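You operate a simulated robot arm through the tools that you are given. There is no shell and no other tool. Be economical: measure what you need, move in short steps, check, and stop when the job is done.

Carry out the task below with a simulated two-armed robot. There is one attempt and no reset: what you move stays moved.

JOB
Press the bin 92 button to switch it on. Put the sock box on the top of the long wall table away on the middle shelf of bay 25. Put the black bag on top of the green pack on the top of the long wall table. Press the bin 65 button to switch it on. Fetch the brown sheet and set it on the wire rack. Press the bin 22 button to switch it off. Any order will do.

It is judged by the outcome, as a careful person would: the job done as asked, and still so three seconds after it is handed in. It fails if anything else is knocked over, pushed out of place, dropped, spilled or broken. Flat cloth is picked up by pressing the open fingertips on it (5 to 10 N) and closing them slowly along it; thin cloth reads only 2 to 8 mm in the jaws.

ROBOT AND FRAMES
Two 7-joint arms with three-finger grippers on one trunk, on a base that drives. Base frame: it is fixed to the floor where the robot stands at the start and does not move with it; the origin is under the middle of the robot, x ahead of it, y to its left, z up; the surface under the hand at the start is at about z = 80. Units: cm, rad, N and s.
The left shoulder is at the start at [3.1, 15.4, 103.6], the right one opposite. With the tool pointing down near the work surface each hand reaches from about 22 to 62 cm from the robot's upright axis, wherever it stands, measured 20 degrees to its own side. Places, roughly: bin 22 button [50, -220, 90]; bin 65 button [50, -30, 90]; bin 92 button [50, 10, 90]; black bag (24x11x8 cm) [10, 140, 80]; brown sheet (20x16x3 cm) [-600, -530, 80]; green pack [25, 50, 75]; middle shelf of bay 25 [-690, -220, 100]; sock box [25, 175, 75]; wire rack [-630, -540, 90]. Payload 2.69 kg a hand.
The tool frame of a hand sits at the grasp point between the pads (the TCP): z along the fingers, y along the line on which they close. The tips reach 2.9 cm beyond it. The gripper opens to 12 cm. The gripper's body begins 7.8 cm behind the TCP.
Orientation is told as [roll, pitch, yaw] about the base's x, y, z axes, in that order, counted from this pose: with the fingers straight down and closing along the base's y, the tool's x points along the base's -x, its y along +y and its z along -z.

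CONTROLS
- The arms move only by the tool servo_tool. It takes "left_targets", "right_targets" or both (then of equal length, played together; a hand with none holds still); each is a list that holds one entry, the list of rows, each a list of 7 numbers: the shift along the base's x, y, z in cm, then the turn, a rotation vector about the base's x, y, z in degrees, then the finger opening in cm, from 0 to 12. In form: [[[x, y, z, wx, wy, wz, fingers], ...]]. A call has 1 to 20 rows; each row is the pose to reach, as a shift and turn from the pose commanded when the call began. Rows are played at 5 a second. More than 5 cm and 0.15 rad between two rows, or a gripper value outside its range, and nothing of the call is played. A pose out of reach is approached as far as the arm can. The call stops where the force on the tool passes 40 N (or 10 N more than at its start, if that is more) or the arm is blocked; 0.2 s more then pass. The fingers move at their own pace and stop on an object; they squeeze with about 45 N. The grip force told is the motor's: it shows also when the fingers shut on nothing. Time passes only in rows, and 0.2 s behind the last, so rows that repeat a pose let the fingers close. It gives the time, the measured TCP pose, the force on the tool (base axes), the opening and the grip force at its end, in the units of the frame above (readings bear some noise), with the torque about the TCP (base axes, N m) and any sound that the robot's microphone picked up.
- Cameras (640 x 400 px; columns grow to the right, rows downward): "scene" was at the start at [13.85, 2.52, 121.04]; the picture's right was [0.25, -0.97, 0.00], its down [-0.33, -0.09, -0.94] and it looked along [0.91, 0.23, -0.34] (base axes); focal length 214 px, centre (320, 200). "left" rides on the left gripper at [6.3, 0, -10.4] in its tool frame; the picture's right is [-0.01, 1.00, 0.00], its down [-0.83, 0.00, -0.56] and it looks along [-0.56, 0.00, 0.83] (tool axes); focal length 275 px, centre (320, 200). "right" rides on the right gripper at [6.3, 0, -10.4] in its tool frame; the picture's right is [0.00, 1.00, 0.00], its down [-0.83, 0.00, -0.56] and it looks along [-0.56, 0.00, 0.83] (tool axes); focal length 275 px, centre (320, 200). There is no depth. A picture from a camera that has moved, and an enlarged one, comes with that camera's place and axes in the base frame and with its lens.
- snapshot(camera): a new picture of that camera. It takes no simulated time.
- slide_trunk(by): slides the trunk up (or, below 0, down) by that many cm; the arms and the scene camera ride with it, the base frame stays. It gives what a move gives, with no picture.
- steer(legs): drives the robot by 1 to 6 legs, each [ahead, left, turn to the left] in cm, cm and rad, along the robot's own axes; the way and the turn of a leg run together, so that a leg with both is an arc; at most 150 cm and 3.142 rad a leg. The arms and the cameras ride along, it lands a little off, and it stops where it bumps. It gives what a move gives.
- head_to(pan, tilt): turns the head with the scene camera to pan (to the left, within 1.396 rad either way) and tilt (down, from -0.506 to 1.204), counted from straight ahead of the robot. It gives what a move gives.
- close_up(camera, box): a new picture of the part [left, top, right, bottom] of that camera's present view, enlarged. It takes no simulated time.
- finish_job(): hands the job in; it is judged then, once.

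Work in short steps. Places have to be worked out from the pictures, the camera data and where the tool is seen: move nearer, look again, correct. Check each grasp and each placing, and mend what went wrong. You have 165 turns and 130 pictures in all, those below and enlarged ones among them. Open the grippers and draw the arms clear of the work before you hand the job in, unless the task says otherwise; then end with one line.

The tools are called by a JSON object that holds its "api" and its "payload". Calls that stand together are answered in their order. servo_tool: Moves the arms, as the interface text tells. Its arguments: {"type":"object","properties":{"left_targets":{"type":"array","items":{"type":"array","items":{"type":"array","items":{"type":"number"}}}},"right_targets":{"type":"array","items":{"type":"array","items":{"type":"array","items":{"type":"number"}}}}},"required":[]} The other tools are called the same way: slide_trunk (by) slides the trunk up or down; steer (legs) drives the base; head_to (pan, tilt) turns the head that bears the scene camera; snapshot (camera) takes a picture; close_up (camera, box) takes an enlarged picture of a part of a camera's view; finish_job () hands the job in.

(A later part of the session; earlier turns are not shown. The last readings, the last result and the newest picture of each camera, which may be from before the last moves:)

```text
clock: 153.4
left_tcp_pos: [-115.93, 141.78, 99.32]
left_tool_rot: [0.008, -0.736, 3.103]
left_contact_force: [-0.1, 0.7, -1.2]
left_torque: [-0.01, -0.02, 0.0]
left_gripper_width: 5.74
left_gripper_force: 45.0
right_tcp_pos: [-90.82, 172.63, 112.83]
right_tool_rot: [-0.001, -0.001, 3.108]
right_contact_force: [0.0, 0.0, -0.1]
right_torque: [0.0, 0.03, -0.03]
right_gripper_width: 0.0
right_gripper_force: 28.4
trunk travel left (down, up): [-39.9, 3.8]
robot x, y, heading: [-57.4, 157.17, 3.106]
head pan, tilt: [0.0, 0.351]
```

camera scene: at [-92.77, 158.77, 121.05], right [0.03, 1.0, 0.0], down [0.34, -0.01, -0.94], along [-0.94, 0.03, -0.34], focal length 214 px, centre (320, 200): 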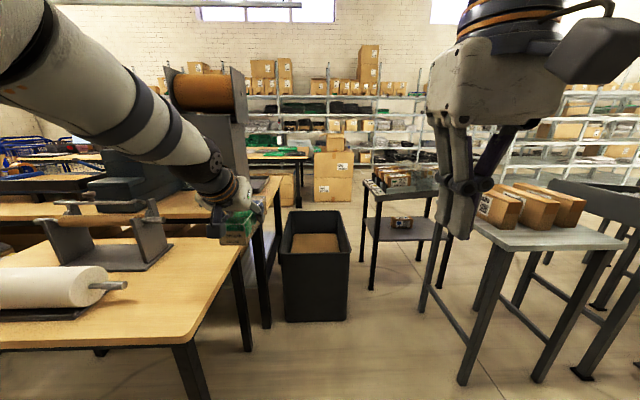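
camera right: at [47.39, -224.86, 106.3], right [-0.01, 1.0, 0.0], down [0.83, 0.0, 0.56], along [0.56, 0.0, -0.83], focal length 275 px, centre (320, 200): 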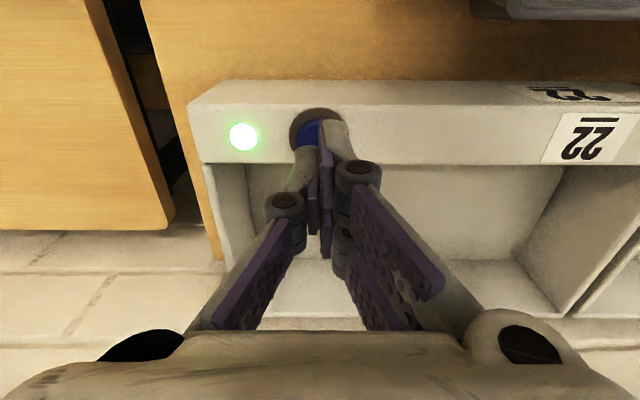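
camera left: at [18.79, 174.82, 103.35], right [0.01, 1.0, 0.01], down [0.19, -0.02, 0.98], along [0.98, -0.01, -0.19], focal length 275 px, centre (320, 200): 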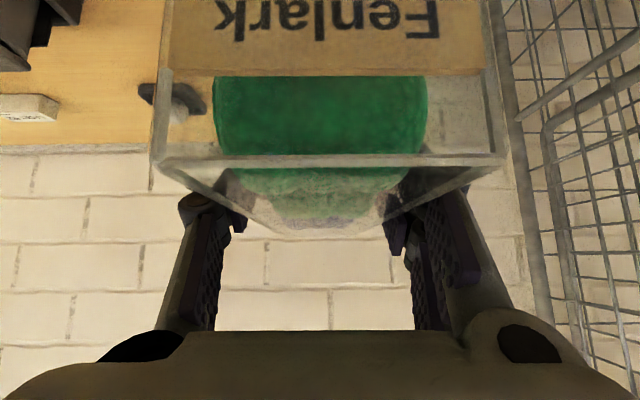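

Now turn left to face -y and drive down the aisle.

{"api": "steer", "payload": {"legs": [[0, 0, 1.606], [150, 0, 0], [150, 0, 0], [100, 0, 0]]}}

{"api": "head_to", "payload": {"pan": -0.6, "tilt": 0.3}}

{"api": "snapshot", "payload": {"camera": "scene"}}

```text
clock: 176.4
left_tcp_pos: [-37.1, -297.23, 99.14]
left_tool_rot: [0.009, -0.737, -1.556]
left_contact_force: [-0.3, 0.0, -1.6]
left_torque: [0.01, -0.02, -0.01]
left_gripper_width: 5.74
left_gripper_force: 44.8
right_tcp_pos: [-69.45, -273.79, 112.9]
right_tool_rot: [0.001, 0.0, -1.548]
right_contact_force: [-0.7, -1.3, -0.2]
right_torque: [0.03, -0.01, 0.04]
right_gripper_width: 0.0
right_gripper_force: 29.1
trunk travel left (down, up): [-39.9, 3.8]
robot x, y, heading: [-55.92, -239.29, -1.548]
head pan, tilt: [0.0, 0.351]
```

```text
clock: 177.4
left_tcp_pos: [-37.1, -297.15, 99.27]
left_tool_rot: [0.007, -0.737, -1.555]
left_contact_force: [0.1, 0.2, -1.6]
left_torque: [0.0, 0.01, -0.02]
left_gripper_width: 5.74
left_gripper_force: 45.4
right_tcp_pos: [-69.38, -273.68, 112.7]
right_tool_rot: [0.0, 0.0, -1.549]
right_contact_force: [0.6, 1.0, 0.2]
right_torque: [-0.03, -0.02, -0.01]
right_gripper_width: 0.0
right_gripper_force: 28.1
trunk travel left (down, up): [-39.9, 3.8]
robot x, y, heading: [-56.07, -239.25, -1.544]
head pan, tilt: [-0.6, 0.3]
```

```text
67 pictures are left
camera scene: at [-60.69, -251.63, 121.53], right [-0.84, 0.55, 0.0], down [0.16, 0.25, -0.96], along [-0.52, -0.8, -0.3], focal length 214 px, centre (320, 200)
```

scene: 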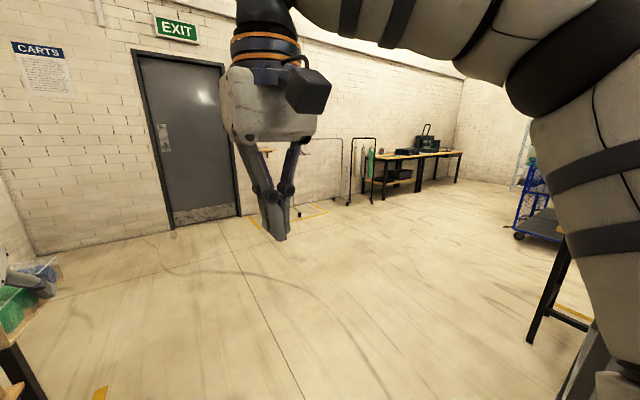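

Open floor ahead: an aisle at y≈-400 leads west. Drive to y≈-400, turn right, go 300 west and look.

{"api": "steer", "payload": {"legs": [[150, 0, 0], [0, 0, -1.598], [150, 0, 0], [150, 0, 0]]}}

{"api": "head_to", "payload": {"pan": 0.0, "tilt": 0.25}}

{"api": "snapshot", "payload": {"camera": "scene"}}

{"api": "head_to", "payload": {"pan": -0.9, "tilt": 0.25}}

{"api": "snapshot", "payload": {"camera": "scene"}}

```text
clock: 202.5
left_tcp_pos: [-407.59, -401.6, 99.4]
left_tool_rot: [0.009, -0.734, 3.135]
left_contact_force: [0.3, 0.5, -1.4]
left_torque: [0.0, -0.01, 0.03]
left_gripper_width: 5.75
left_gripper_force: 45.1
right_tcp_pos: [-383.32, -369.69, 112.76]
right_tool_rot: [0.0, 0.001, 3.138]
right_contact_force: [0.1, 0.4, 0.0]
right_torque: [-0.02, -0.03, -0.01]
right_gripper_width: 0.02
right_gripper_force: 28.4
trunk travel left (down, up): [-39.9, 3.8]
robot x, y, heading: [-349.33, -383.68, 3.14]
head pan, tilt: [-0.6, 0.3]
```

```text
clock: 203.5
left_tcp_pos: [-407.51, -401.59, 99.18]
left_tool_rot: [0.008, -0.737, 3.134]
left_contact_force: [0.0, 0.3, -1.6]
left_torque: [0.02, -0.02, 0.0]
left_gripper_width: 5.73
left_gripper_force: 44.6
right_tcp_pos: [-383.28, -369.71, 112.76]
right_tool_rot: [-0.001, -0.001, 3.14]
right_contact_force: [0.3, -0.1, -0.4]
right_torque: [-0.01, -0.01, 0.0]
right_gripper_width: 0.0
right_gripper_force: 28.4
trunk travel left (down, up): [-39.9, 3.8]
robot x, y, heading: [-349.25, -383.75, 3.14]
head pan, tilt: [0.0, 0.25]
```

```text
66 pictures are left
camera scene: at [-363.01, -383.8, 122.0], right [0.0, 1.0, 0.0], down [0.25, 0.0, -0.97], along [-0.97, 0.0, -0.25], focal length 214 px, centre (320, 200)
```

scene: 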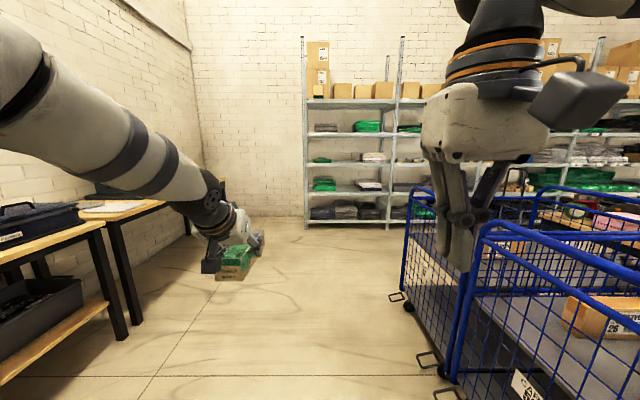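

```text
clock: 204.7
left_tcp_pos: [-407.55, -401.52, 99.19]
left_tool_rot: [0.009, -0.736, 3.135]
left_contact_force: [-0.5, -0.2, -1.2]
left_torque: [-0.01, 0.0, -0.03]
left_gripper_width: 5.75
left_gripper_force: 45.0
right_tcp_pos: [-383.25, -369.76, 112.81]
right_tool_rot: [0.001, 0.001, 3.138]
right_contact_force: [0.3, -0.3, 1.1]
right_torque: [0.03, -0.03, 0.02]
right_gripper_width: 0.0
right_gripper_force: 28.3
trunk travel left (down, up): [-39.9, 3.8]
robot x, y, heading: [-349.39, -384.33, 3.135]
head pan, tilt: [-0.901, 0.25]
```

```text
65 pictures are left
camera scene: at [-359.46, -376.5, 122.0], right [0.79, 0.62, 0.0], down [0.15, -0.19, -0.97], along [-0.6, 0.76, -0.25], focal length 214 px, centre (320, 200)
```

scene: 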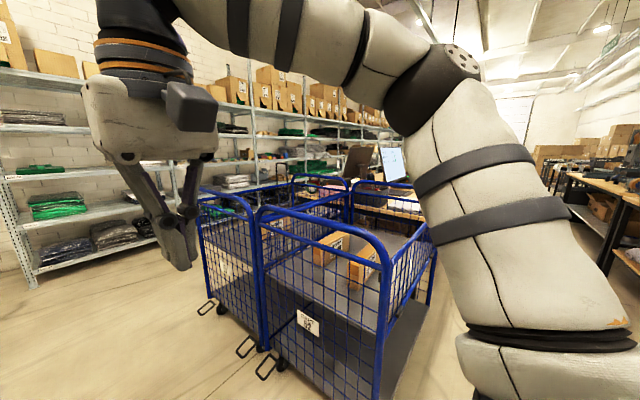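

Blue carts occupy y>-325; the shelves' front is at x≈-680, bays 124 cm wide. I keep to y≈-405 and drive on to x≈-580.

{"api": "steer", "payload": {"legs": [[0, 22, 0], [120, 0, 0], [100, 0, 0]]}}

{"api": "head_to", "payload": {"pan": -0.8, "tilt": 0.3}}

{"api": "snapshot", "payload": {"camera": "scene"}}

{"api": "head_to", "payload": {"pan": 1.0, "tilt": 0.4}}

{"api": "snapshot", "payload": {"camera": "scene"}}

```text
clock: 217.2
left_tcp_pos: [-620.19, -425.28, 99.24]
left_tool_rot: [0.009, -0.737, -3.141]
left_contact_force: [0.1, 0.5, -1.3]
left_torque: [0.02, -0.01, 0.0]
left_gripper_width: 5.74
left_gripper_force: 45.0
right_tcp_pos: [-596.24, -393.26, 112.85]
right_tool_rot: [-0.001, 0.002, -3.137]
right_contact_force: [-1.4, 0.6, 0.1]
right_torque: [-0.04, 0.0, -0.02]
right_gripper_width: 0.01
right_gripper_force: 28.9
trunk travel left (down, up): [-39.9, 3.8]
robot x, y, heading: [-562.36, -407.52, -3.134]
head pan, tilt: [-0.901, 0.25]
```

```text
clock: 217.9
left_tcp_pos: [-620.31, -425.32, 99.31]
left_tool_rot: [0.008, -0.737, -3.141]
left_contact_force: [-0.6, -0.4, -1.5]
left_torque: [0.0, -0.03, -0.02]
left_gripper_width: 5.72
left_gripper_force: 44.7
right_tcp_pos: [-596.26, -393.42, 112.85]
right_tool_rot: [-0.001, -0.001, -3.138]
right_contact_force: [0.3, 0.0, -0.4]
right_torque: [-0.03, -0.01, 0.0]
right_gripper_width: 0.01
right_gripper_force: 28.4
trunk travel left (down, up): [-39.9, 3.8]
robot x, y, heading: [-561.94, -407.68, -3.139]
head pan, tilt: [-0.799, 0.3]
```

```text
64 pictures are left
camera scene: at [-573.08, -400.54, 121.53], right [0.71, 0.7, 0.0], down [0.21, -0.21, -0.96], along [-0.67, 0.68, -0.3], focal length 214 px, centre (320, 200)
```

scene: 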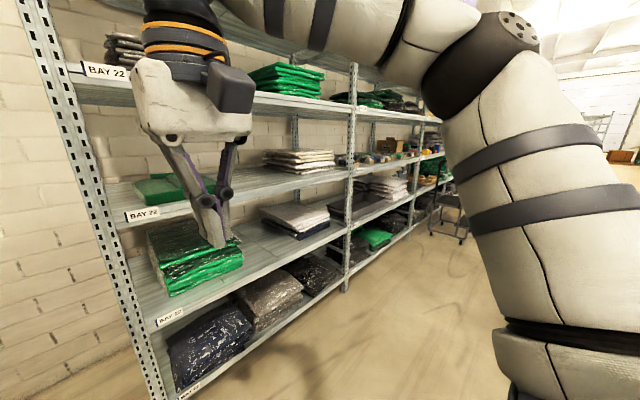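

```text
clock: 219.7
left_tcp_pos: [-620.3, -425.26, 99.19]
left_tool_rot: [0.01, -0.737, -3.142]
left_contact_force: [0.6, -1.1, -2.0]
left_torque: [0.0, -0.02, 0.0]
left_gripper_width: 5.71
left_gripper_force: 45.1
right_tcp_pos: [-596.23, -393.37, 112.87]
right_tool_rot: [0.0, -0.001, -3.137]
right_contact_force: [0.2, 0.1, 0.2]
right_torque: [-0.04, 0.0, 0.0]
right_gripper_width: 0.02
right_gripper_force: 28.4
trunk travel left (down, up): [-39.9, 3.8]
robot x, y, heading: [-562.21, -406.98, -3.135]
head pan, tilt: [1.0, 0.4]
```

```text
63 pictures are left
camera scene: at [-571.53, -415.02, 120.6], right [-0.84, 0.54, 0.0], down [0.21, 0.33, -0.92], along [-0.49, -0.78, -0.39], focal length 214 px, centre (320, 200)
```

scene: 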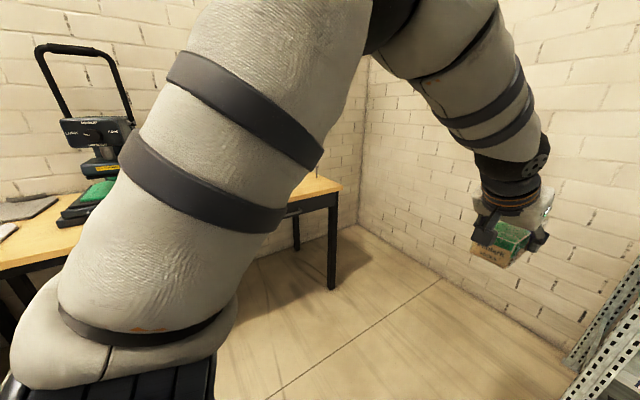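

First bay is bay 22. I go ahead 38 cm and strafe right along the shelves 100 cm, then look again.

{"api": "steer", "payload": {"legs": [[36, 0, 0], [0, -100, 0]]}}

{"api": "head_to", "payload": {"pan": -0.6, "tilt": 0.3}}

{"api": "snapshot", "payload": {"camera": "scene"}}

```text
clock: 224.2
left_tcp_pos: [-655.81, -410.12, 99.18]
left_tool_rot: [0.021, -0.731, -3.127]
left_contact_force: [2.0, -3.1, 0.5]
left_torque: [0.11, 0.01, -0.02]
left_gripper_width: 5.74
left_gripper_force: 45.1
right_tcp_pos: [-631.9, -376.97, 112.79]
right_tool_rot: [-0.001, -0.001, -3.137]
right_contact_force: [0.3, 0.5, 0.2]
right_torque: [0.01, -0.01, -0.01]
right_gripper_width: 0.0
right_gripper_force: 28.7
trunk travel left (down, up): [-39.9, 3.8]
robot x, y, heading: [-597.94, -391.03, -3.134]
head pan, tilt: [1.0, 0.4]
stopped in leg 2: the force on the tool passed its limit at 56 N (the readings are from after the stop); the commanded pose is now the measured one
```

```text
clock: 225.9
left_tcp_pos: [-655.78, -410.09, 99.33]
left_tool_rot: [0.021, -0.731, -3.129]
left_contact_force: [2.9, -7.8, 0.3]
left_torque: [-0.03, -0.03, 0.08]
left_gripper_width: 5.73
left_gripper_force: 44.9
right_tcp_pos: [-631.98, -376.96, 112.77]
right_tool_rot: [-0.002, -0.001, -3.136]
right_contact_force: [0.1, 0.9, 0.0]
right_torque: [0.01, 0.05, -0.01]
right_gripper_width: 0.0
right_gripper_force: 28.2
trunk travel left (down, up): [-39.9, 3.8]
robot x, y, heading: [-598.18, -391.11, -3.139]
head pan, tilt: [-0.6, 0.3]
```

```text
62 pictures are left
camera scene: at [-609.88, -385.66, 121.54], right [0.56, 0.83, 0.0], down [0.24, -0.17, -0.96], along [-0.79, 0.54, -0.3], focal length 214 px, centre (320, 200)
```

scene: 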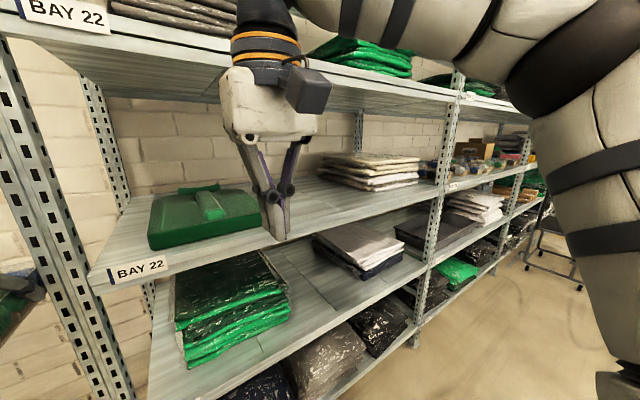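

The box end touched the shelf upright (shelf front is nearer, x≈-657). Strafe back left, retreat, and check the box.

{"api": "steer", "payload": {"legs": [[0, 8, 0], [-35, 0, 0]]}}

{"api": "snapshot", "payload": {"camera": "left"}}

{"api": "head_to", "payload": {"pan": 0.2, "tilt": 0.4}}

{"api": "snapshot", "payload": {"camera": "scene"}}

```text
clock: 229.1
left_tcp_pos: [-620.51, -417.85, 99.19]
left_tool_rot: [0.021, -0.731, -3.133]
left_contact_force: [0.5, -0.4, -1.3]
left_torque: [-0.01, -0.04, 0.02]
left_gripper_width: 5.7
left_gripper_force: 44.8
right_tcp_pos: [-596.55, -384.82, 112.83]
right_tool_rot: [0.0, -0.001, -3.141]
right_contact_force: [0.0, 0.1, 0.3]
right_torque: [0.05, 0.04, 0.0]
right_gripper_width: 0.0
right_gripper_force: 28.3
trunk travel left (down, up): [-39.9, 3.8]
robot x, y, heading: [-562.5, -398.73, -3.139]
head pan, tilt: [-0.6, 0.3]
```

```text
61 pictures are left
camera left: at [-608.95, -417.54, 102.69], right [0.02, -1.0, 0.02], down [-0.25, 0.01, 0.97], along [-0.97, -0.02, -0.25], focal length 275 px, centre (320, 200)
```

left: 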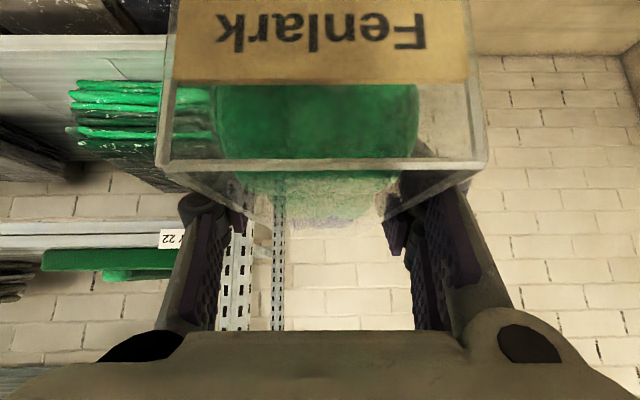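

```text
clock: 230.2
left_tcp_pos: [-620.55, -417.9, 99.17]
left_tool_rot: [0.02, -0.73, -3.132]
left_contact_force: [0.6, -0.7, -1.9]
left_torque: [0.0, 0.02, -0.01]
left_gripper_width: 5.73
left_gripper_force: 45.3
right_tcp_pos: [-596.59, -384.9, 112.83]
right_tool_rot: [0.0, 0.001, -3.14]
right_contact_force: [-0.7, -0.8, 0.5]
right_torque: [0.01, -0.01, 0.02]
right_gripper_width: 0.0
right_gripper_force: 28.5
trunk travel left (down, up): [-39.9, 3.8]
robot x, y, heading: [-562.52, -399.11, -3.143]
head pan, tilt: [0.201, 0.4]
```

```text
60 pictures are left
camera scene: at [-575.98, -400.61, 120.6], right [-0.2, 0.98, 0.0], down [0.38, 0.08, -0.92], along [-0.9, -0.18, -0.39], focal length 214 px, centre (320, 200)
```

scene: 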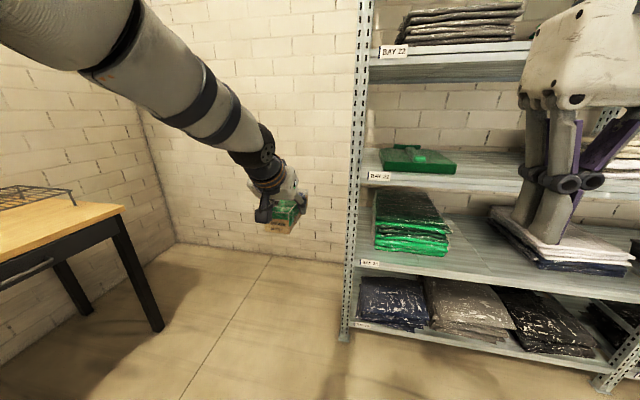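

The box is still firmly held. Try drawing the left hand in (base +x, now that the commanded pose equals the measured one).

{"api": "servo_tool", "payload": {"left_targets": [[[2, 0, 0, 0, 0, 0, 5], [4, 0, 0, 0, 0, 0, 5], [7, 0, 0, 0, 0, 0, 5], [10, 0, 0, 0, 0, 0, 5], [13, 0, 0, 0, 0, 0, 5], [16, 0, 0, 0, 0, 0, 5]]]}}

```text
clock: 231.6
left_tcp_pos: [-604.46, -417.9, 99.18]
left_tool_rot: [0.022, -0.733, -3.132]
left_contact_force: [-0.1, 0.2, -1.1]
left_torque: [-0.01, -0.04, 0.0]
left_gripper_width: 5.72
left_gripper_force: 44.7
left hand out of reach, approached as far as the arm can: row 1
right_tcp_pos: [-596.58, -384.85, 112.8]
right_tool_rot: [0.001, -0.003, -3.141]
right_contact_force: [-0.4, 0.1, 0.3]
right_torque: [-0.01, -0.02, 0.03]
right_gripper_width: 0.0
right_gripper_force: 28.3
trunk travel left (down, up): [-39.9, 3.8]
robot x, y, heading: [-562.38, -399.32, -3.143]
head pan, tilt: [0.201, 0.4]
```

Retracted. Drive to x≈-588 and strafe right ~165 cm to bay 25.

{"api": "steer", "payload": {"legs": [[25, 0, 0], [0, -110, 0], [0, -55, 0]]}}

{"api": "head_to", "payload": {"pan": 0.0, "tilt": 0.3}}

{"api": "snapshot", "payload": {"camera": "scene"}}

```text
clock: 246.1
left_tcp_pos: [-630.61, -252.32, 99.35]
left_tool_rot: [0.021, -0.731, -3.122]
left_contact_force: [1.2, 0.8, -1.8]
left_torque: [0.01, -0.03, 0.0]
left_gripper_width: 5.72
left_gripper_force: 45.1
right_tcp_pos: [-622.95, -219.25, 112.77]
right_tool_rot: [0.0, -0.001, -3.13]
right_contact_force: [0.2, -0.1, 0.2]
right_torque: [0.01, 0.02, 0.0]
right_gripper_width: 0.0
right_gripper_force: 28.3
trunk travel left (down, up): [-39.9, 3.8]
robot x, y, heading: [-588.47, -233.13, -3.13]
head pan, tilt: [0.201, 0.4]
```

```text
clock: 246.9
left_tcp_pos: [-630.6, -252.28, 99.28]
left_tool_rot: [0.021, -0.731, -3.122]
left_contact_force: [-1.0, -0.1, -1.7]
left_torque: [0.01, -0.02, -0.01]
left_gripper_width: 5.72
left_gripper_force: 44.9
right_tcp_pos: [-622.87, -219.29, 112.94]
right_tool_rot: [-0.001, -0.002, -3.129]
right_contact_force: [0.2, 0.5, 0.2]
right_torque: [0.02, -0.02, -0.02]
right_gripper_width: 0.0
right_gripper_force: 28.7
trunk travel left (down, up): [-39.9, 3.8]
robot x, y, heading: [-588.33, -233.04, -3.127]
head pan, tilt: [0.0, 0.3]
```

```text
59 pictures are left
camera scene: at [-602.42, -233.01, 121.53], right [-0.01, 1.0, 0.0], down [0.3, 0.0, -0.96], along [-0.96, -0.01, -0.3], focal length 214 px, centre (320, 200)
```

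scene: 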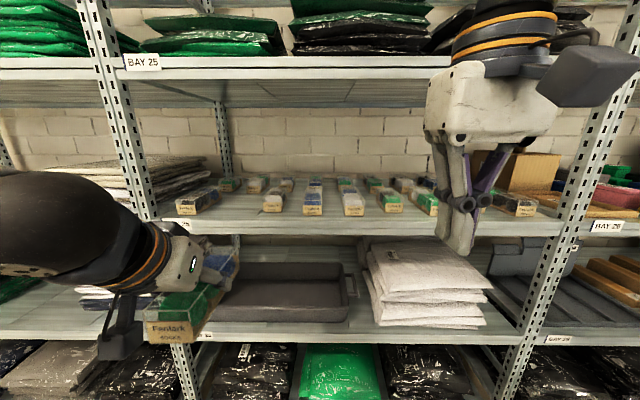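

Bay 25's middle shelf holds rows of the same sock boxes. Zoom to find the free place; also check depth.

{"api": "close_up", "payload": {"camera": "scene", "box": [160, 130, 560, 260]}}

{"api": "close_up", "payload": {"camera": "scene", "box": [170, 150, 310, 240]}}

```text
1.60 times, centred on (360, 195) of scene
camera zoom: at [-602.42, -233.01, 121.53], right [-0.01, 1.0, 0.0], down [0.3, 0.0, -0.96], along [-0.96, -0.01, -0.3], focal length 343 px, centre (256, 208)
```

zoom: 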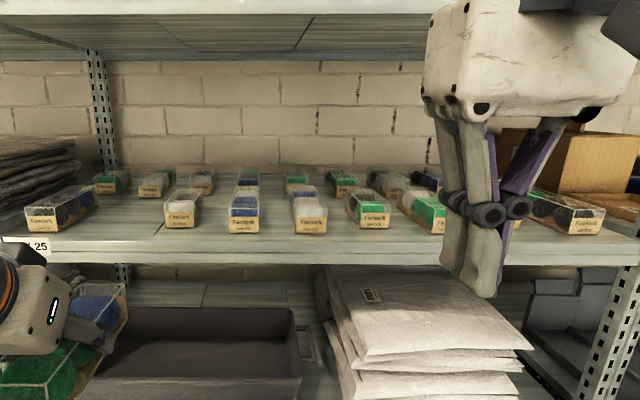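

```text
4.44 times, centred on (240, 195) of scene
camera zoom: at [-602.42, -233.01, 121.53], right [-0.01, 1.0, 0.0], down [0.3, 0.0, -0.96], along [-0.96, -0.01, -0.3], focal length 953 px, centre (676, 222)
```

zoom: 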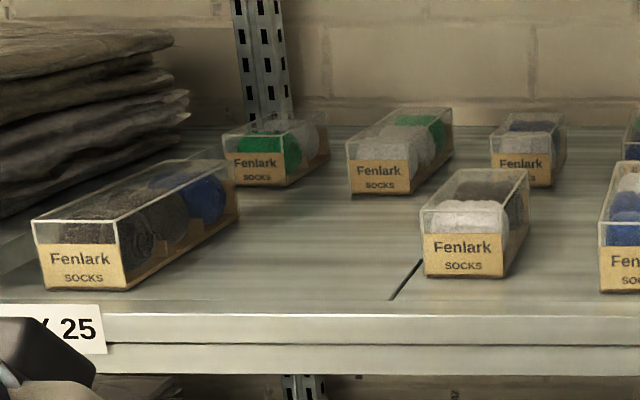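

There is an 18 cm gap in the front row centred at y≈-261.5 (x -666..-683, next row begins at -690), shelf z≈97. Strafe 9 left, raise the box to z≈106 and restore its level tilt.

{"api": "steer", "payload": {"legs": [[0, 9.2, -0.012]]}}

{"api": "servo_tool", "payload": {"left_targets": [[[0, 0, 2, 0, 1, 0, 5], [0, 0, 4, 0, 2, 0, 5], [0, 0, 6, 0, 3.2, 0, 5], [0, 0, 7, 0, 3.2, 0, 5]]]}}

{"api": "head_to", "payload": {"pan": 0.35, "tilt": 0.4}}

{"api": "snapshot", "payload": {"camera": "scene"}}

```text
clock: 248.2
left_tcp_pos: [-630.71, -261.26, 99.19]
left_tool_rot: [0.023, -0.732, -3.132]
left_contact_force: [0.0, 0.0, -2.2]
left_torque: [0.01, -0.01, 0.01]
left_gripper_width: 5.74
left_gripper_force: 45.3
right_tcp_pos: [-622.7, -227.94, 112.81]
right_tool_rot: [-0.001, -0.003, -3.139]
right_contact_force: [0.1, 0.2, -0.5]
right_torque: [0.01, 0.03, 0.01]
right_gripper_width: 0.01
right_gripper_force: 28.1
trunk travel left (down, up): [-39.9, 3.8]
robot x, y, heading: [-588.9, -242.28, -3.14]
head pan, tilt: [0.0, 0.3]
```

```text
clock: 249.2
left_tcp_pos: [-630.76, -261.1, 106.35]
left_tool_rot: [0.02, -0.787, -3.133]
left_contact_force: [-1.1, 0.2, -2.2]
left_torque: [-0.02, 0.01, 0.01]
left_gripper_width: 5.73
left_gripper_force: 44.8
right_tcp_pos: [-622.66, -228.08, 112.84]
right_tool_rot: [0.001, 0.0, -3.141]
right_contact_force: [-0.6, 0.6, -0.7]
right_torque: [-0.01, 0.04, 0.0]
right_gripper_width: 0.02
right_gripper_force: 28.7
trunk travel left (down, up): [-39.9, 3.8]
robot x, y, heading: [-588.56, -242.16, -3.14]
head pan, tilt: [0.0, 0.3]
```

```text
clock: 250.1
left_tcp_pos: [-630.8, -261.03, 106.32]
left_tool_rot: [0.022, -0.787, -3.134]
left_contact_force: [0.0, -0.2, -2.1]
left_torque: [0.01, -0.01, 0.02]
left_gripper_width: 5.74
left_gripper_force: 45.0
right_tcp_pos: [-622.61, -228.07, 112.88]
right_tool_rot: [0.001, -0.002, -3.14]
right_contact_force: [-0.7, -1.0, 0.4]
right_torque: [-0.01, -0.01, -0.01]
right_gripper_width: 0.0
right_gripper_force: 28.5
trunk travel left (down, up): [-39.9, 3.8]
robot x, y, heading: [-588.64, -242.31, -3.14]
head pan, tilt: [0.351, 0.4]
```

```text
56 pictures are left
camera scene: at [-601.72, -245.2, 120.6], right [-0.34, 0.94, 0.0], down [0.37, 0.13, -0.92], along [-0.86, -0.32, -0.39], focal length 214 px, centre (320, 200)
```

scene: 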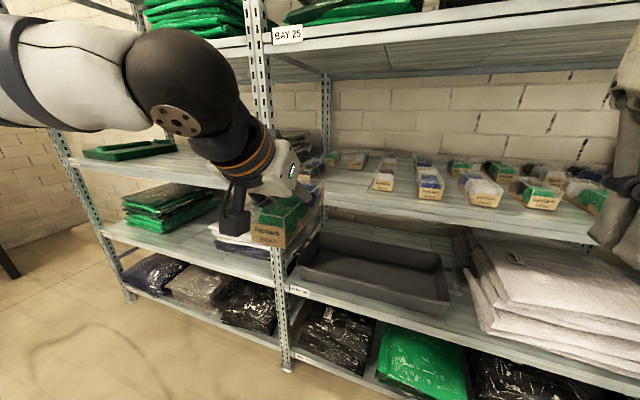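

The upright between bays stands at y≈-286, so I want the forearm further right: move the hand 13 cm left in the robot frame (then shift the robot right), extend a bit, and draw the right hand in.

{"api": "servo_tool", "payload": {"left_targets": [[[0, -3, 0, 0, 0, 0, 5], [0, -6, 0, 0, 0, 0, 5], [0, -9, 0, 0, 0, 0, 5], [0, -12, 0, 0, 0, 0, 5], [0, -13, 0, 0, 0, 0, 5]]], "right_targets": [[[2, 0, 0, 0, 0, 0, 0], [4, 0, 0, 0, 0, 0, 0], [6, 0, 0, 0, 0, 0, 0], [8, 0, 0, 0, 0, 0, 0], [10, 0, 0, 0, 0, 0, 0]]]}}

{"api": "steer", "payload": {"legs": [[0, -13, 0], [10, 0, 0]]}}

{"api": "snapshot", "payload": {"camera": "scene"}}

{"api": "snapshot", "payload": {"camera": "left"}}

```text
clock: 251.3
left_tcp_pos: [-630.69, -273.93, 106.09]
left_tool_rot: [0.019, -0.788, -3.135]
left_contact_force: [-0.2, 0.1, -2.0]
left_torque: [-0.02, 0.01, 0.01]
left_gripper_width: 5.73
left_gripper_force: 45.4
right_tcp_pos: [-612.71, -227.76, 112.9]
right_tool_rot: [-0.002, -0.002, -3.14]
right_contact_force: [0.6, -0.1, 0.3]
right_torque: [0.01, 0.07, 0.0]
right_gripper_width: 0.0
right_gripper_force: 28.6
trunk travel left (down, up): [-39.9, 3.8]
robot x, y, heading: [-588.53, -242.2, -3.138]
head pan, tilt: [0.351, 0.4]
```

```text
clock: 253.7
left_tcp_pos: [-640.9, -260.68, 106.12]
left_tool_rot: [0.021, -0.785, -3.135]
left_contact_force: [0.2, 0.1, -1.5]
left_torque: [0.06, 0.01, 0.01]
left_gripper_width: 5.76
left_gripper_force: 45.0
right_tcp_pos: [-622.78, -214.56, 112.95]
right_tool_rot: [0.001, -0.001, -3.141]
right_contact_force: [0.1, 0.9, 0.3]
right_torque: [-0.01, -0.06, 0.01]
right_gripper_width: 0.02
right_gripper_force: 28.0
trunk travel left (down, up): [-39.9, 3.8]
robot x, y, heading: [-598.86, -228.88, -3.139]
head pan, tilt: [0.351, 0.4]
```

```text
55 pictures are left
camera scene: at [-611.84, -231.97, 120.59], right [-0.35, 0.94, 0.0], down [0.37, 0.13, -0.92], along [-0.86, -0.32, -0.39], focal length 214 px, centre (320, 200)
```

scene: 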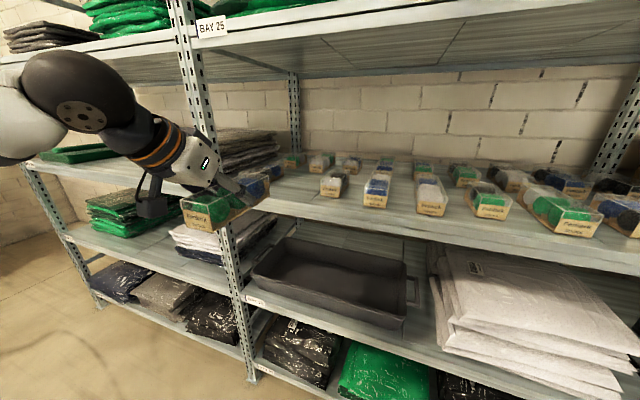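

```text
54 pictures are left
camera left: at [-629.09, -260.38, 108.91], right [0.02, -1.0, 0.02], down [-0.19, 0.01, 0.98], along [-0.98, -0.02, -0.19], focal length 275 px, centre (320, 200)
```

left: 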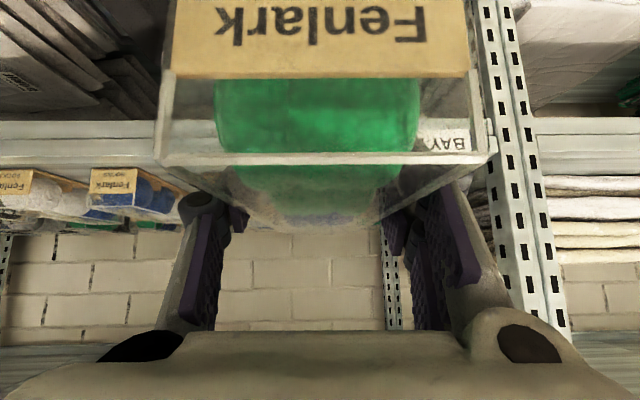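

Forearm stays well in front of the upright. Drive ahead 16, so the box nose enters above the shelf edge, and check.

{"api": "steer", "payload": {"legs": [[16, 0, 0]]}}

{"api": "snapshot", "payload": {"camera": "scene"}}

{"api": "snapshot", "payload": {"camera": "left"}}

```text
clock: 255.1
left_tcp_pos: [-656.98, -260.39, 106.08]
left_tool_rot: [0.022, -0.787, -3.136]
left_contact_force: [-1.1, 0.2, -1.8]
left_torque: [0.0, -0.01, 0.0]
left_gripper_width: 5.72
left_gripper_force: 44.7
right_tcp_pos: [-638.66, -214.52, 112.92]
right_tool_rot: [0.0, 0.0, 3.141]
right_contact_force: [0.2, 0.3, 0.7]
right_torque: [-0.01, 0.01, -0.01]
right_gripper_width: 0.0
right_gripper_force: 28.6
trunk travel left (down, up): [-39.9, 3.8]
robot x, y, heading: [-614.85, -229.13, 3.139]
head pan, tilt: [0.351, 0.4]
```

```text
53 pictures are left
camera scene: at [-627.81, -231.92, 120.59], right [-0.34, 0.94, 0.0], down [0.37, 0.13, -0.92], along [-0.87, -0.31, -0.39], focal length 214 px, centre (320, 200)
```

scene: 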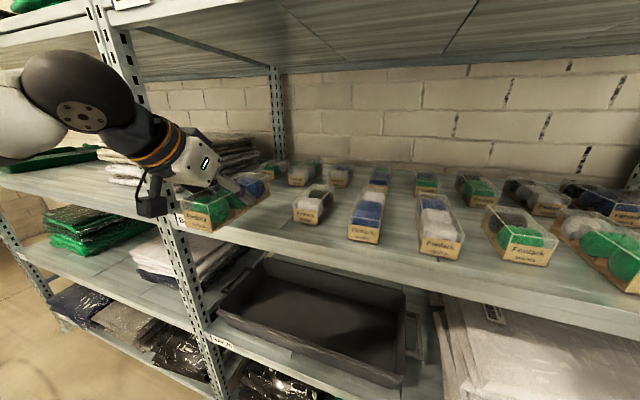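

```text
52 pictures are left
camera left: at [-645.16, -260.27, 108.91], right [0.02, -1.0, 0.02], down [-0.19, 0.01, 0.98], along [-0.98, -0.02, -0.19], focal length 275 px, centre (320, 200)
```

left: 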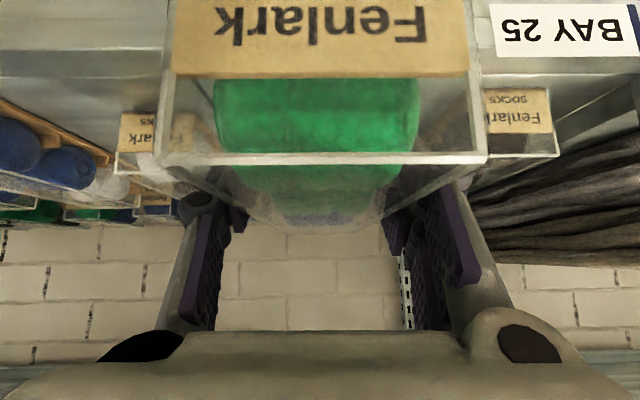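

Neighbours are at y<-274 and y>-250; I'm centred at -260.5. Drive 10 more, then extend the arm 7.

{"api": "steer", "payload": {"legs": [[10, 0, 0]]}}

{"api": "servo_tool", "payload": {"left_targets": [[[-2, -0.3, 0, 0, 0, 0, 5], [-4, -0.6, -0.5, 0, 0, 0, 5], [-6, -0.6, -1, 0, 0, 0, 5], [-7.2, -0.6, -1.5, 0, 0, 0, 5]]]}}

{"api": "close_up", "payload": {"camera": "scene", "box": [100, 110, 360, 260]}}

{"api": "snapshot", "payload": {"camera": "left"}}

```text
clock: 256.2
left_tcp_pos: [-666.96, -260.25, 106.17]
left_tool_rot: [0.021, -0.787, -3.141]
left_contact_force: [-1.2, 0.5, -2.4]
left_torque: [-0.02, -0.04, 0.06]
left_gripper_width: 5.73
left_gripper_force: 44.6
right_tcp_pos: [-648.51, -214.34, 112.9]
right_tool_rot: [0.0, -0.001, 3.137]
right_contact_force: [-0.5, -0.7, 0.0]
right_torque: [-0.01, -0.02, -0.04]
right_gripper_width: 0.02
right_gripper_force: 28.8
trunk travel left (down, up): [-39.9, 3.8]
robot x, y, heading: [-624.68, -229.0, 3.135]
head pan, tilt: [0.351, 0.4]
```

```text
clock: 257.2
left_tcp_pos: [-673.87, -260.83, 104.75]
left_tool_rot: [0.02, -0.789, -3.139]
left_contact_force: [-0.4, -0.5, -1.5]
left_torque: [0.0, -0.03, 0.0]
left_gripper_width: 5.72
left_gripper_force: 45.3
right_tcp_pos: [-648.42, -214.45, 113.0]
right_tool_rot: [0.0, -0.002, 3.135]
right_contact_force: [0.3, -1.0, 0.4]
right_torque: [0.0, 0.01, 0.01]
right_gripper_width: 0.0
right_gripper_force: 28.6
trunk travel left (down, up): [-39.9, 3.8]
robot x, y, heading: [-624.73, -229.05, 3.142]
head pan, tilt: [0.351, 0.4]
```

```text
2.46 times, centred on (230, 185) of scene
camera zoom: at [-637.57, -231.83, 120.6], right [-0.34, 0.94, 0.0], down [0.37, 0.13, -0.92], along [-0.87, -0.31, -0.39], focal length 528 px, centre (542, 237)
```

zoom: 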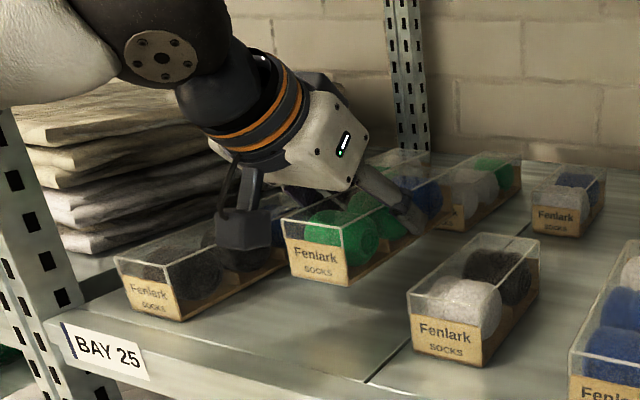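

```text
50 pictures are left
camera left: at [-662.22, -260.62, 107.5], right [0.01, -1.0, 0.02], down [-0.19, 0.02, 0.98], along [-0.98, -0.02, -0.19], focal length 275 px, centre (320, 200)
```

left: 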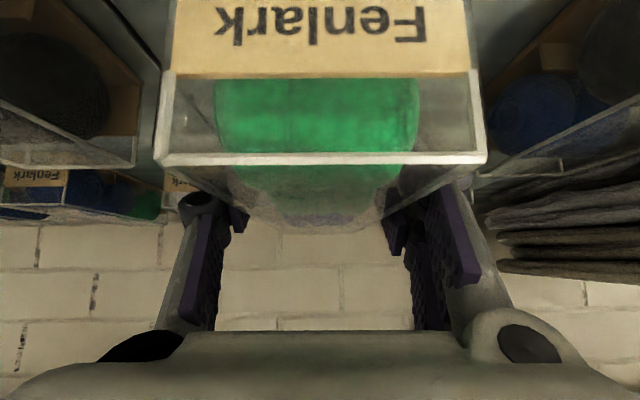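

Shift 1 cm right for equal clearance and lower, feeling for contact.

{"api": "servo_tool", "payload": {"left_targets": [[[0, 1, -0.5, 0, 0, 0, 5], [0, 1, -1.5, 0, 0, 0, 5], [0, 1, -2.3, 0, 0, 0, 5], [0, 1, -2.8, 0, 0, 0, 5], [0, 1, -3.2, 0, 0, 0, 5]]]}}

{"api": "close_up", "payload": {"camera": "scene", "box": [100, 110, 360, 260]}}

```text
clock: 258.4
left_tcp_pos: [-674.05, -259.93, 101.7]
left_tool_rot: [0.023, -0.795, -3.14]
left_contact_force: [-0.9, -1.6, 11.5]
left_torque: [0.35, -1.03, -0.14]
left_gripper_width: 5.72
left_gripper_force: 45.4
right_tcp_pos: [-648.32, -214.35, 112.95]
right_tool_rot: [-0.001, -0.004, 3.137]
right_contact_force: [-0.1, 0.8, 0.5]
right_torque: [0.01, 0.01, -0.01]
right_gripper_width: 0.0
right_gripper_force: 28.6
trunk travel left (down, up): [-39.9, 3.8]
robot x, y, heading: [-624.87, -229.26, 3.134]
head pan, tilt: [0.351, 0.4]
```

```text
2.46 times, centred on (230, 185) of scene
camera zoom: at [-637.46, -231.8, 120.65], right [-0.34, 0.94, 0.0], down [0.37, 0.13, -0.92], along [-0.87, -0.31, -0.39], focal length 528 px, centre (542, 237)
```

zoom: 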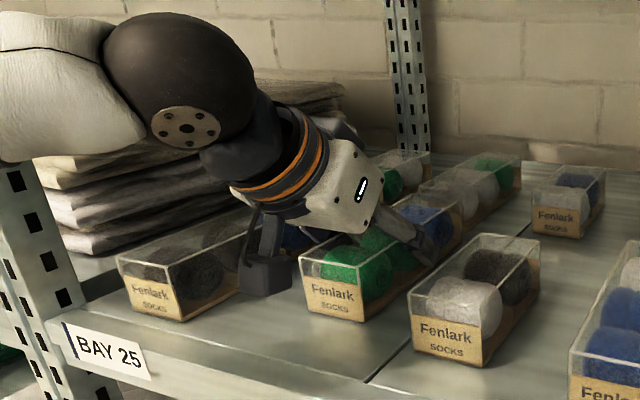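

Near end touched first (11 N). Let the nose down 1.2° and a little lower, then open to 7.4.

{"api": "servo_tool", "payload": {"left_targets": [[[0, 0, -0.1, 0, -0.6, 0, 5], [0, 0, -0.3, 0, -1.2, 0, 5], [0, 0, -0.3, 0, -1.2, 0, 6], [0, 0, -0.3, 0, -1.2, 0, 7], [0, 0, -0.3, 0, -1.2, 0, 7.6], [0, 0, -0.3, 0, -1.2, 0, 7.6]]]}}

{"api": "close_up", "payload": {"camera": "scene", "box": [100, 110, 360, 260]}}

{"api": "snapshot", "payload": {"camera": "left"}}

```text
clock: 259.8
left_tcp_pos: [-674.05, -259.94, 100.96]
left_tool_rot: [0.022, -0.763, -3.141]
left_contact_force: [-0.7, 1.7, 3.1]
left_torque: [-0.1, 0.02, -0.07]
left_gripper_width: 7.79
left_gripper_force: 0.1
right_tcp_pos: [-648.28, -214.34, 112.86]
right_tool_rot: [-0.001, -0.001, 3.138]
right_contact_force: [0.3, -0.2, -0.7]
right_torque: [0.0, -0.04, 0.0]
right_gripper_width: 0.01
right_gripper_force: 28.7
trunk travel left (down, up): [-39.9, 3.8]
robot x, y, heading: [-624.62, -228.82, 3.137]
head pan, tilt: [0.351, 0.4]
```

```text
2.46 times, centred on (230, 185) of scene
camera zoom: at [-637.55, -231.8, 120.59], right [-0.34, 0.94, 0.0], down [0.37, 0.13, -0.92], along [-0.87, -0.31, -0.39], focal length 528 px, centre (542, 237)
```

zoom: 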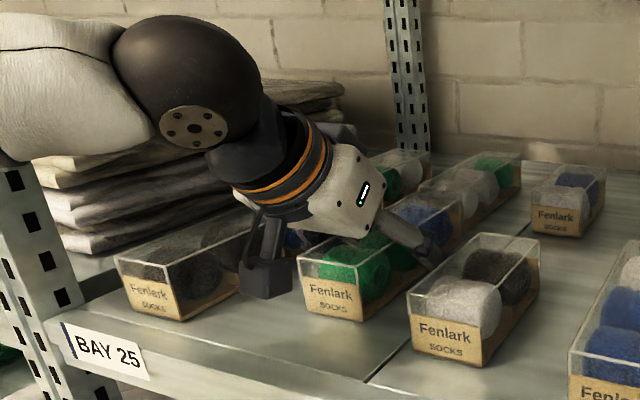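

```text
47 pictures are left
camera left: at [-662.28, -259.69, 104.13], right [0.01, -1.0, 0.02], down [-0.22, 0.01, 0.98], along [-0.98, -0.02, -0.22], focal length 275 px, centre (320, 200)
```

left: 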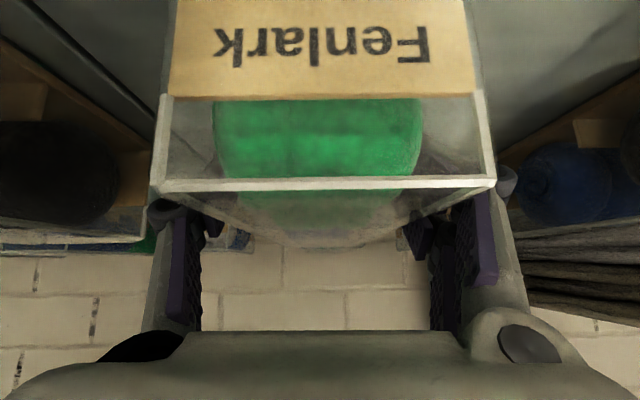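

Released and resting. Withdraw diagonally back along the fingers.

{"api": "servo_tool", "payload": {"left_targets": [[[0.7, 0, 0.7, 0, 0, 0, 7.6], [2, 0, 2, 0, 0, 0, 7.6], [4.5, 0, 4.2, 0, 0, 0, 7.6], [7.5, 0, 6.5, 0, 0, 0, 7.6], [11, 0, 8, 0, 0, 0, 7.6], [15, 0, 8, 0, 0, 0, 7.6]]]}}

{"api": "close_up", "payload": {"camera": "scene", "box": [100, 110, 360, 260]}}

```text
clock: 261.2
left_tcp_pos: [-658.43, -260.4, 108.99]
left_tool_rot: [0.021, -0.767, -3.142]
left_contact_force: [-0.4, 0.1, -0.5]
left_torque: [0.01, 0.02, -0.01]
left_gripper_width: 7.62
left_gripper_force: 0.0
right_tcp_pos: [-648.31, -214.37, 112.97]
right_tool_rot: [0.001, 0.0, 3.137]
right_contact_force: [0.2, -0.7, 0.2]
right_torque: [-0.04, 0.02, -0.01]
right_gripper_width: 0.01
right_gripper_force: 28.6
trunk travel left (down, up): [-39.9, 3.8]
robot x, y, heading: [-624.76, -228.89, 3.131]
head pan, tilt: [0.351, 0.4]
```

```text
2.46 times, centred on (230, 185) of scene
camera zoom: at [-637.49, -231.84, 120.61], right [-0.34, 0.94, 0.0], down [0.37, 0.13, -0.92], along [-0.87, -0.31, -0.39], focal length 528 px, centre (542, 237)
```

zoom: 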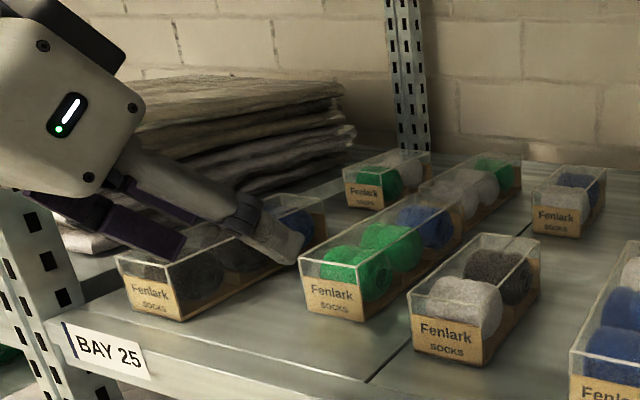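

The sock box stands neatly in bay 25. Back off, restore the left hand to vertical, then strafe to the corner with the wire rack and turn to face it.

{"api": "steer", "payload": {"legs": [[-38, 0, 0]]}}

{"api": "servo_tool", "payload": {"left_targets": [[[0, 1, 0, 0, -7.5, 0, 7], [0, 3, 1, 0, -15, 0, 5], [0, 5, 2, 0, -22.5, 0, 3], [0, 8, 3, 0, -30, 0, 0], [0, 11, 4, 0, -37.5, 0, 0], [0, 14, 4, 0, -44, 0, 0], [2, 16, 4, 0, -44, 0, 0]]]}}

{"api": "steer", "payload": {"legs": [[0, 120, 0], [0, 60, 0], [0, 0, 1.57]]}}

{"api": "head_to", "payload": {"pan": 0.0, "tilt": 0.5}}

{"api": "snapshot", "payload": {"camera": "scene"}}

```text
clock: 263.6
left_tcp_pos: [-620.91, -260.58, 109.08]
left_tool_rot: [0.02, -0.766, -3.139]
left_contact_force: [0.6, 0.3, -0.5]
left_torque: [0.02, 0.0, -0.03]
left_gripper_width: 7.58
left_gripper_force: 0.1
right_tcp_pos: [-610.87, -214.62, 112.91]
right_tool_rot: [-0.001, -0.001, 3.138]
right_contact_force: [0.0, 0.2, 0.8]
right_torque: [0.0, -0.02, -0.04]
right_gripper_width: 0.0
right_gripper_force: 28.7
trunk travel left (down, up): [-39.9, 3.8]
robot x, y, heading: [-587.17, -229.13, 3.136]
head pan, tilt: [0.351, 0.4]
```

```text
clock: 265.2
left_tcp_pos: [-618.78, -244.55, 113.23]
left_tool_rot: [0.024, 0.001, -3.139]
left_contact_force: [-0.9, 0.0, 0.0]
left_torque: [0.02, 0.04, -0.01]
left_gripper_width: 0.0
left_gripper_force: 28.7
right_tcp_pos: [-610.97, -214.57, 113.04]
right_tool_rot: [0.0, -0.002, 3.139]
right_contact_force: [0.5, 0.8, -0.3]
right_torque: [-0.03, 0.0, -0.02]
right_gripper_width: 0.0
right_gripper_force: 28.5
trunk travel left (down, up): [-39.9, 3.8]
robot x, y, heading: [-587.3, -228.93, 3.134]
head pan, tilt: [0.351, 0.4]
```

```text
clock: 283.3
left_tcp_pos: [-578.14, -442.95, 113.16]
left_tool_rot: [0.025, 0.003, -1.622]
left_contact_force: [-0.2, -0.5, -0.4]
left_torque: [0.0, -0.04, 0.06]
left_gripper_width: 0.0
left_gripper_force: 28.1
right_tcp_pos: [-607.92, -433.61, 112.86]
right_tool_rot: [0.0, -0.001, -1.627]
right_contact_force: [0.1, 0.1, -0.3]
right_torque: [0.01, -0.02, -0.01]
right_gripper_width: 0.03
right_gripper_force: 28.7
trunk travel left (down, up): [-39.9, 3.8]
robot x, y, heading: [-592.34, -410.38, -1.626]
head pan, tilt: [0.351, 0.4]
```

```text
clock: 284.1
left_tcp_pos: [-578.32, -442.9, 113.2]
left_tool_rot: [0.026, 0.002, -1.622]
left_contact_force: [-0.4, -0.8, 0.1]
left_torque: [0.01, 0.0, 0.02]
left_gripper_width: 0.01
left_gripper_force: 28.4
right_tcp_pos: [-607.89, -433.55, 112.93]
right_tool_rot: [0.0, -0.002, -1.628]
right_contact_force: [-0.4, -0.1, 0.2]
right_torque: [0.03, -0.01, 0.0]
right_gripper_width: 0.0
right_gripper_force: 28.9
trunk travel left (down, up): [-39.9, 3.8]
robot x, y, heading: [-592.28, -410.54, -1.628]
head pan, tilt: [0.0, 0.499]
```

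```text
45 pictures are left
camera scene: at [-592.61, -423.9, 119.69], right [-1.0, 0.06, 0.0], down [0.03, 0.48, -0.88], along [-0.05, -0.88, -0.48], focal length 214 px, centre (320, 200)
```

scene: 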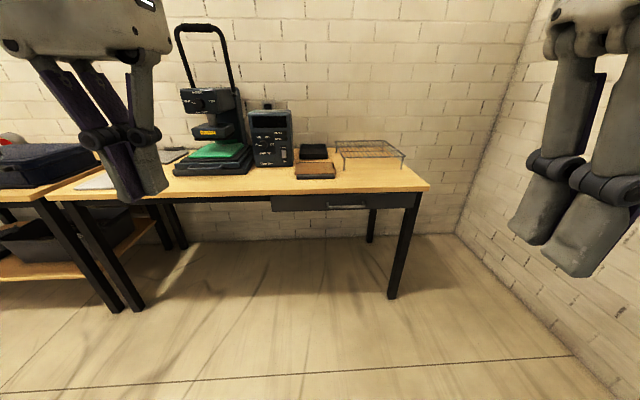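

The brown sheet lies at the table's front near the wire rack. Zoom.

{"api": "close_up", "payload": {"camera": "scene", "box": [250, 110, 440, 210]}}

```text
3.37 times, centred on (345, 160) of scene
camera zoom: at [-592.61, -423.9, 119.69], right [-1.0, 0.06, 0.0], down [0.03, 0.48, -0.88], along [-0.05, -0.88, -0.48], focal length 722 px, centre (236, 335)
```

zoom: 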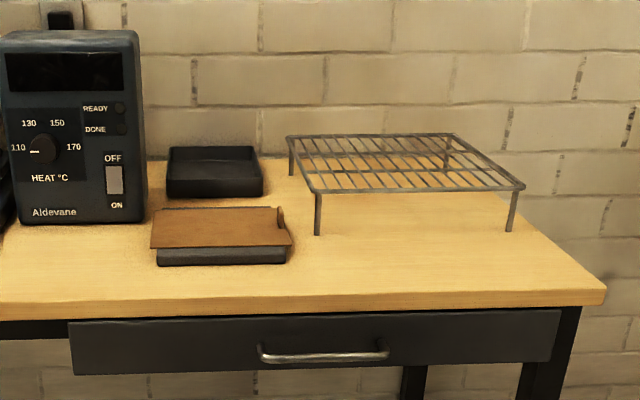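

Rack: x -611…-642, y -528…-563, top z≈86.6; sheet centre ≈[-596,-524] on a dark block; table edge y≈-506. Square up, shift right 13 and drive ahead 64.

{"api": "steer", "payload": {"legs": [[0, -13, 0.057], [64, 0, 0]]}}

{"api": "servo_tool", "payload": {"right_targets": [[[0, -3, 0, 0, 0, 0, 4], [3, -6, 0, 0, 0, 0, 8], [5, -8, 0, 0, 0, 0, 12], [5, -8, 0, 0, 0, 0, 12]]]}}

{"api": "snapshot", "payload": {"camera": "right"}}

{"api": "head_to", "payload": {"pan": -0.1, "tilt": 0.75}}

{"api": "snapshot", "payload": {"camera": "scene"}}

```text
clock: 289.0
left_tcp_pos: [-590.14, -506.63, 113.12]
left_tool_rot: [0.024, 0.002, -1.57]
left_contact_force: [0.5, -0.1, 0.4]
left_torque: [0.0, 0.01, -0.04]
left_gripper_width: 0.02
left_gripper_force: 28.5
right_tcp_pos: [-620.15, -498.83, 112.91]
right_tool_rot: [0.0, -0.003, -1.576]
right_contact_force: [-0.5, 0.3, 0.2]
right_torque: [0.03, 0.01, 0.0]
right_gripper_width: 0.02
right_gripper_force: 28.1
trunk travel left (down, up): [-39.9, 3.8]
robot x, y, heading: [-605.65, -474.63, -1.568]
head pan, tilt: [0.0, 0.499]
```

```text
clock: 290.0
left_tcp_pos: [-590.21, -506.63, 113.15]
left_tool_rot: [0.025, 0.002, -1.568]
left_contact_force: [0.0, 0.4, 0.6]
left_torque: [-0.02, -0.02, -0.01]
left_gripper_width: 0.0
left_gripper_force: 28.1
right_tcp_pos: [-614.91, -506.98, 113.0]
right_tool_rot: [0.0, -0.001, -1.575]
right_contact_force: [0.3, -0.1, 0.2]
right_torque: [0.03, 0.02, 0.01]
right_gripper_width: 12.02
right_gripper_force: 0.1
trunk travel left (down, up): [-39.9, 3.8]
robot x, y, heading: [-605.86, -474.96, -1.576]
head pan, tilt: [0.0, 0.499]
```

```text
43 pictures are left
camera right: at [-614.84, -500.63, 123.55], right [1.0, 0.0, 0.0], down [0.0, -0.83, 0.56], along [0.0, -0.56, -0.83], focal length 275 px, centre (320, 200)
```

right: 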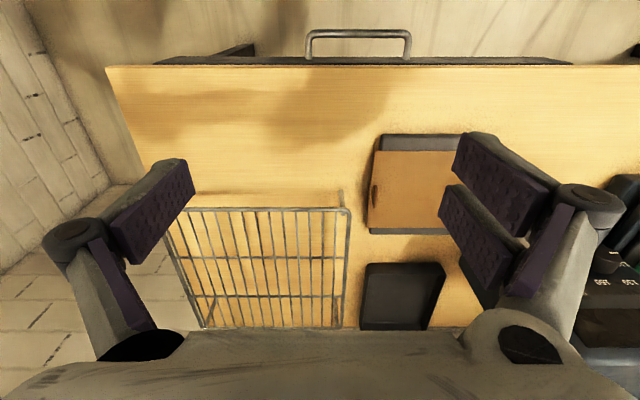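

```text
clock: 290.7
left_tcp_pos: [-590.24, -506.6, 113.13]
left_tool_rot: [0.024, 0.001, -1.569]
left_contact_force: [0.2, 0.0, 0.2]
left_torque: [0.03, 0.04, -0.02]
left_gripper_width: 0.0
left_gripper_force: 28.5
right_tcp_pos: [-615.1, -506.78, 112.94]
right_tool_rot: [-0.002, -0.001, -1.576]
right_contact_force: [-0.2, 0.3, 0.8]
right_torque: [-0.02, -0.03, 0.04]
right_gripper_width: 12.0
right_gripper_force: 0.0
trunk travel left (down, up): [-39.9, 3.8]
robot x, y, heading: [-605.66, -474.92, -1.576]
head pan, tilt: [-0.099, 0.75]
```

```text
42 pictures are left
camera scene: at [-606.28, -487.52, 117.5], right [-0.99, 0.1, 0.0], down [0.07, 0.68, -0.73], along [-0.08, -0.73, -0.68], focal length 214 px, centre (320, 200)
```

scene: 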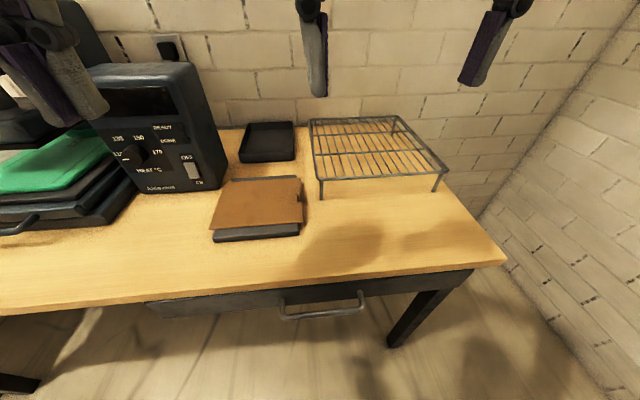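

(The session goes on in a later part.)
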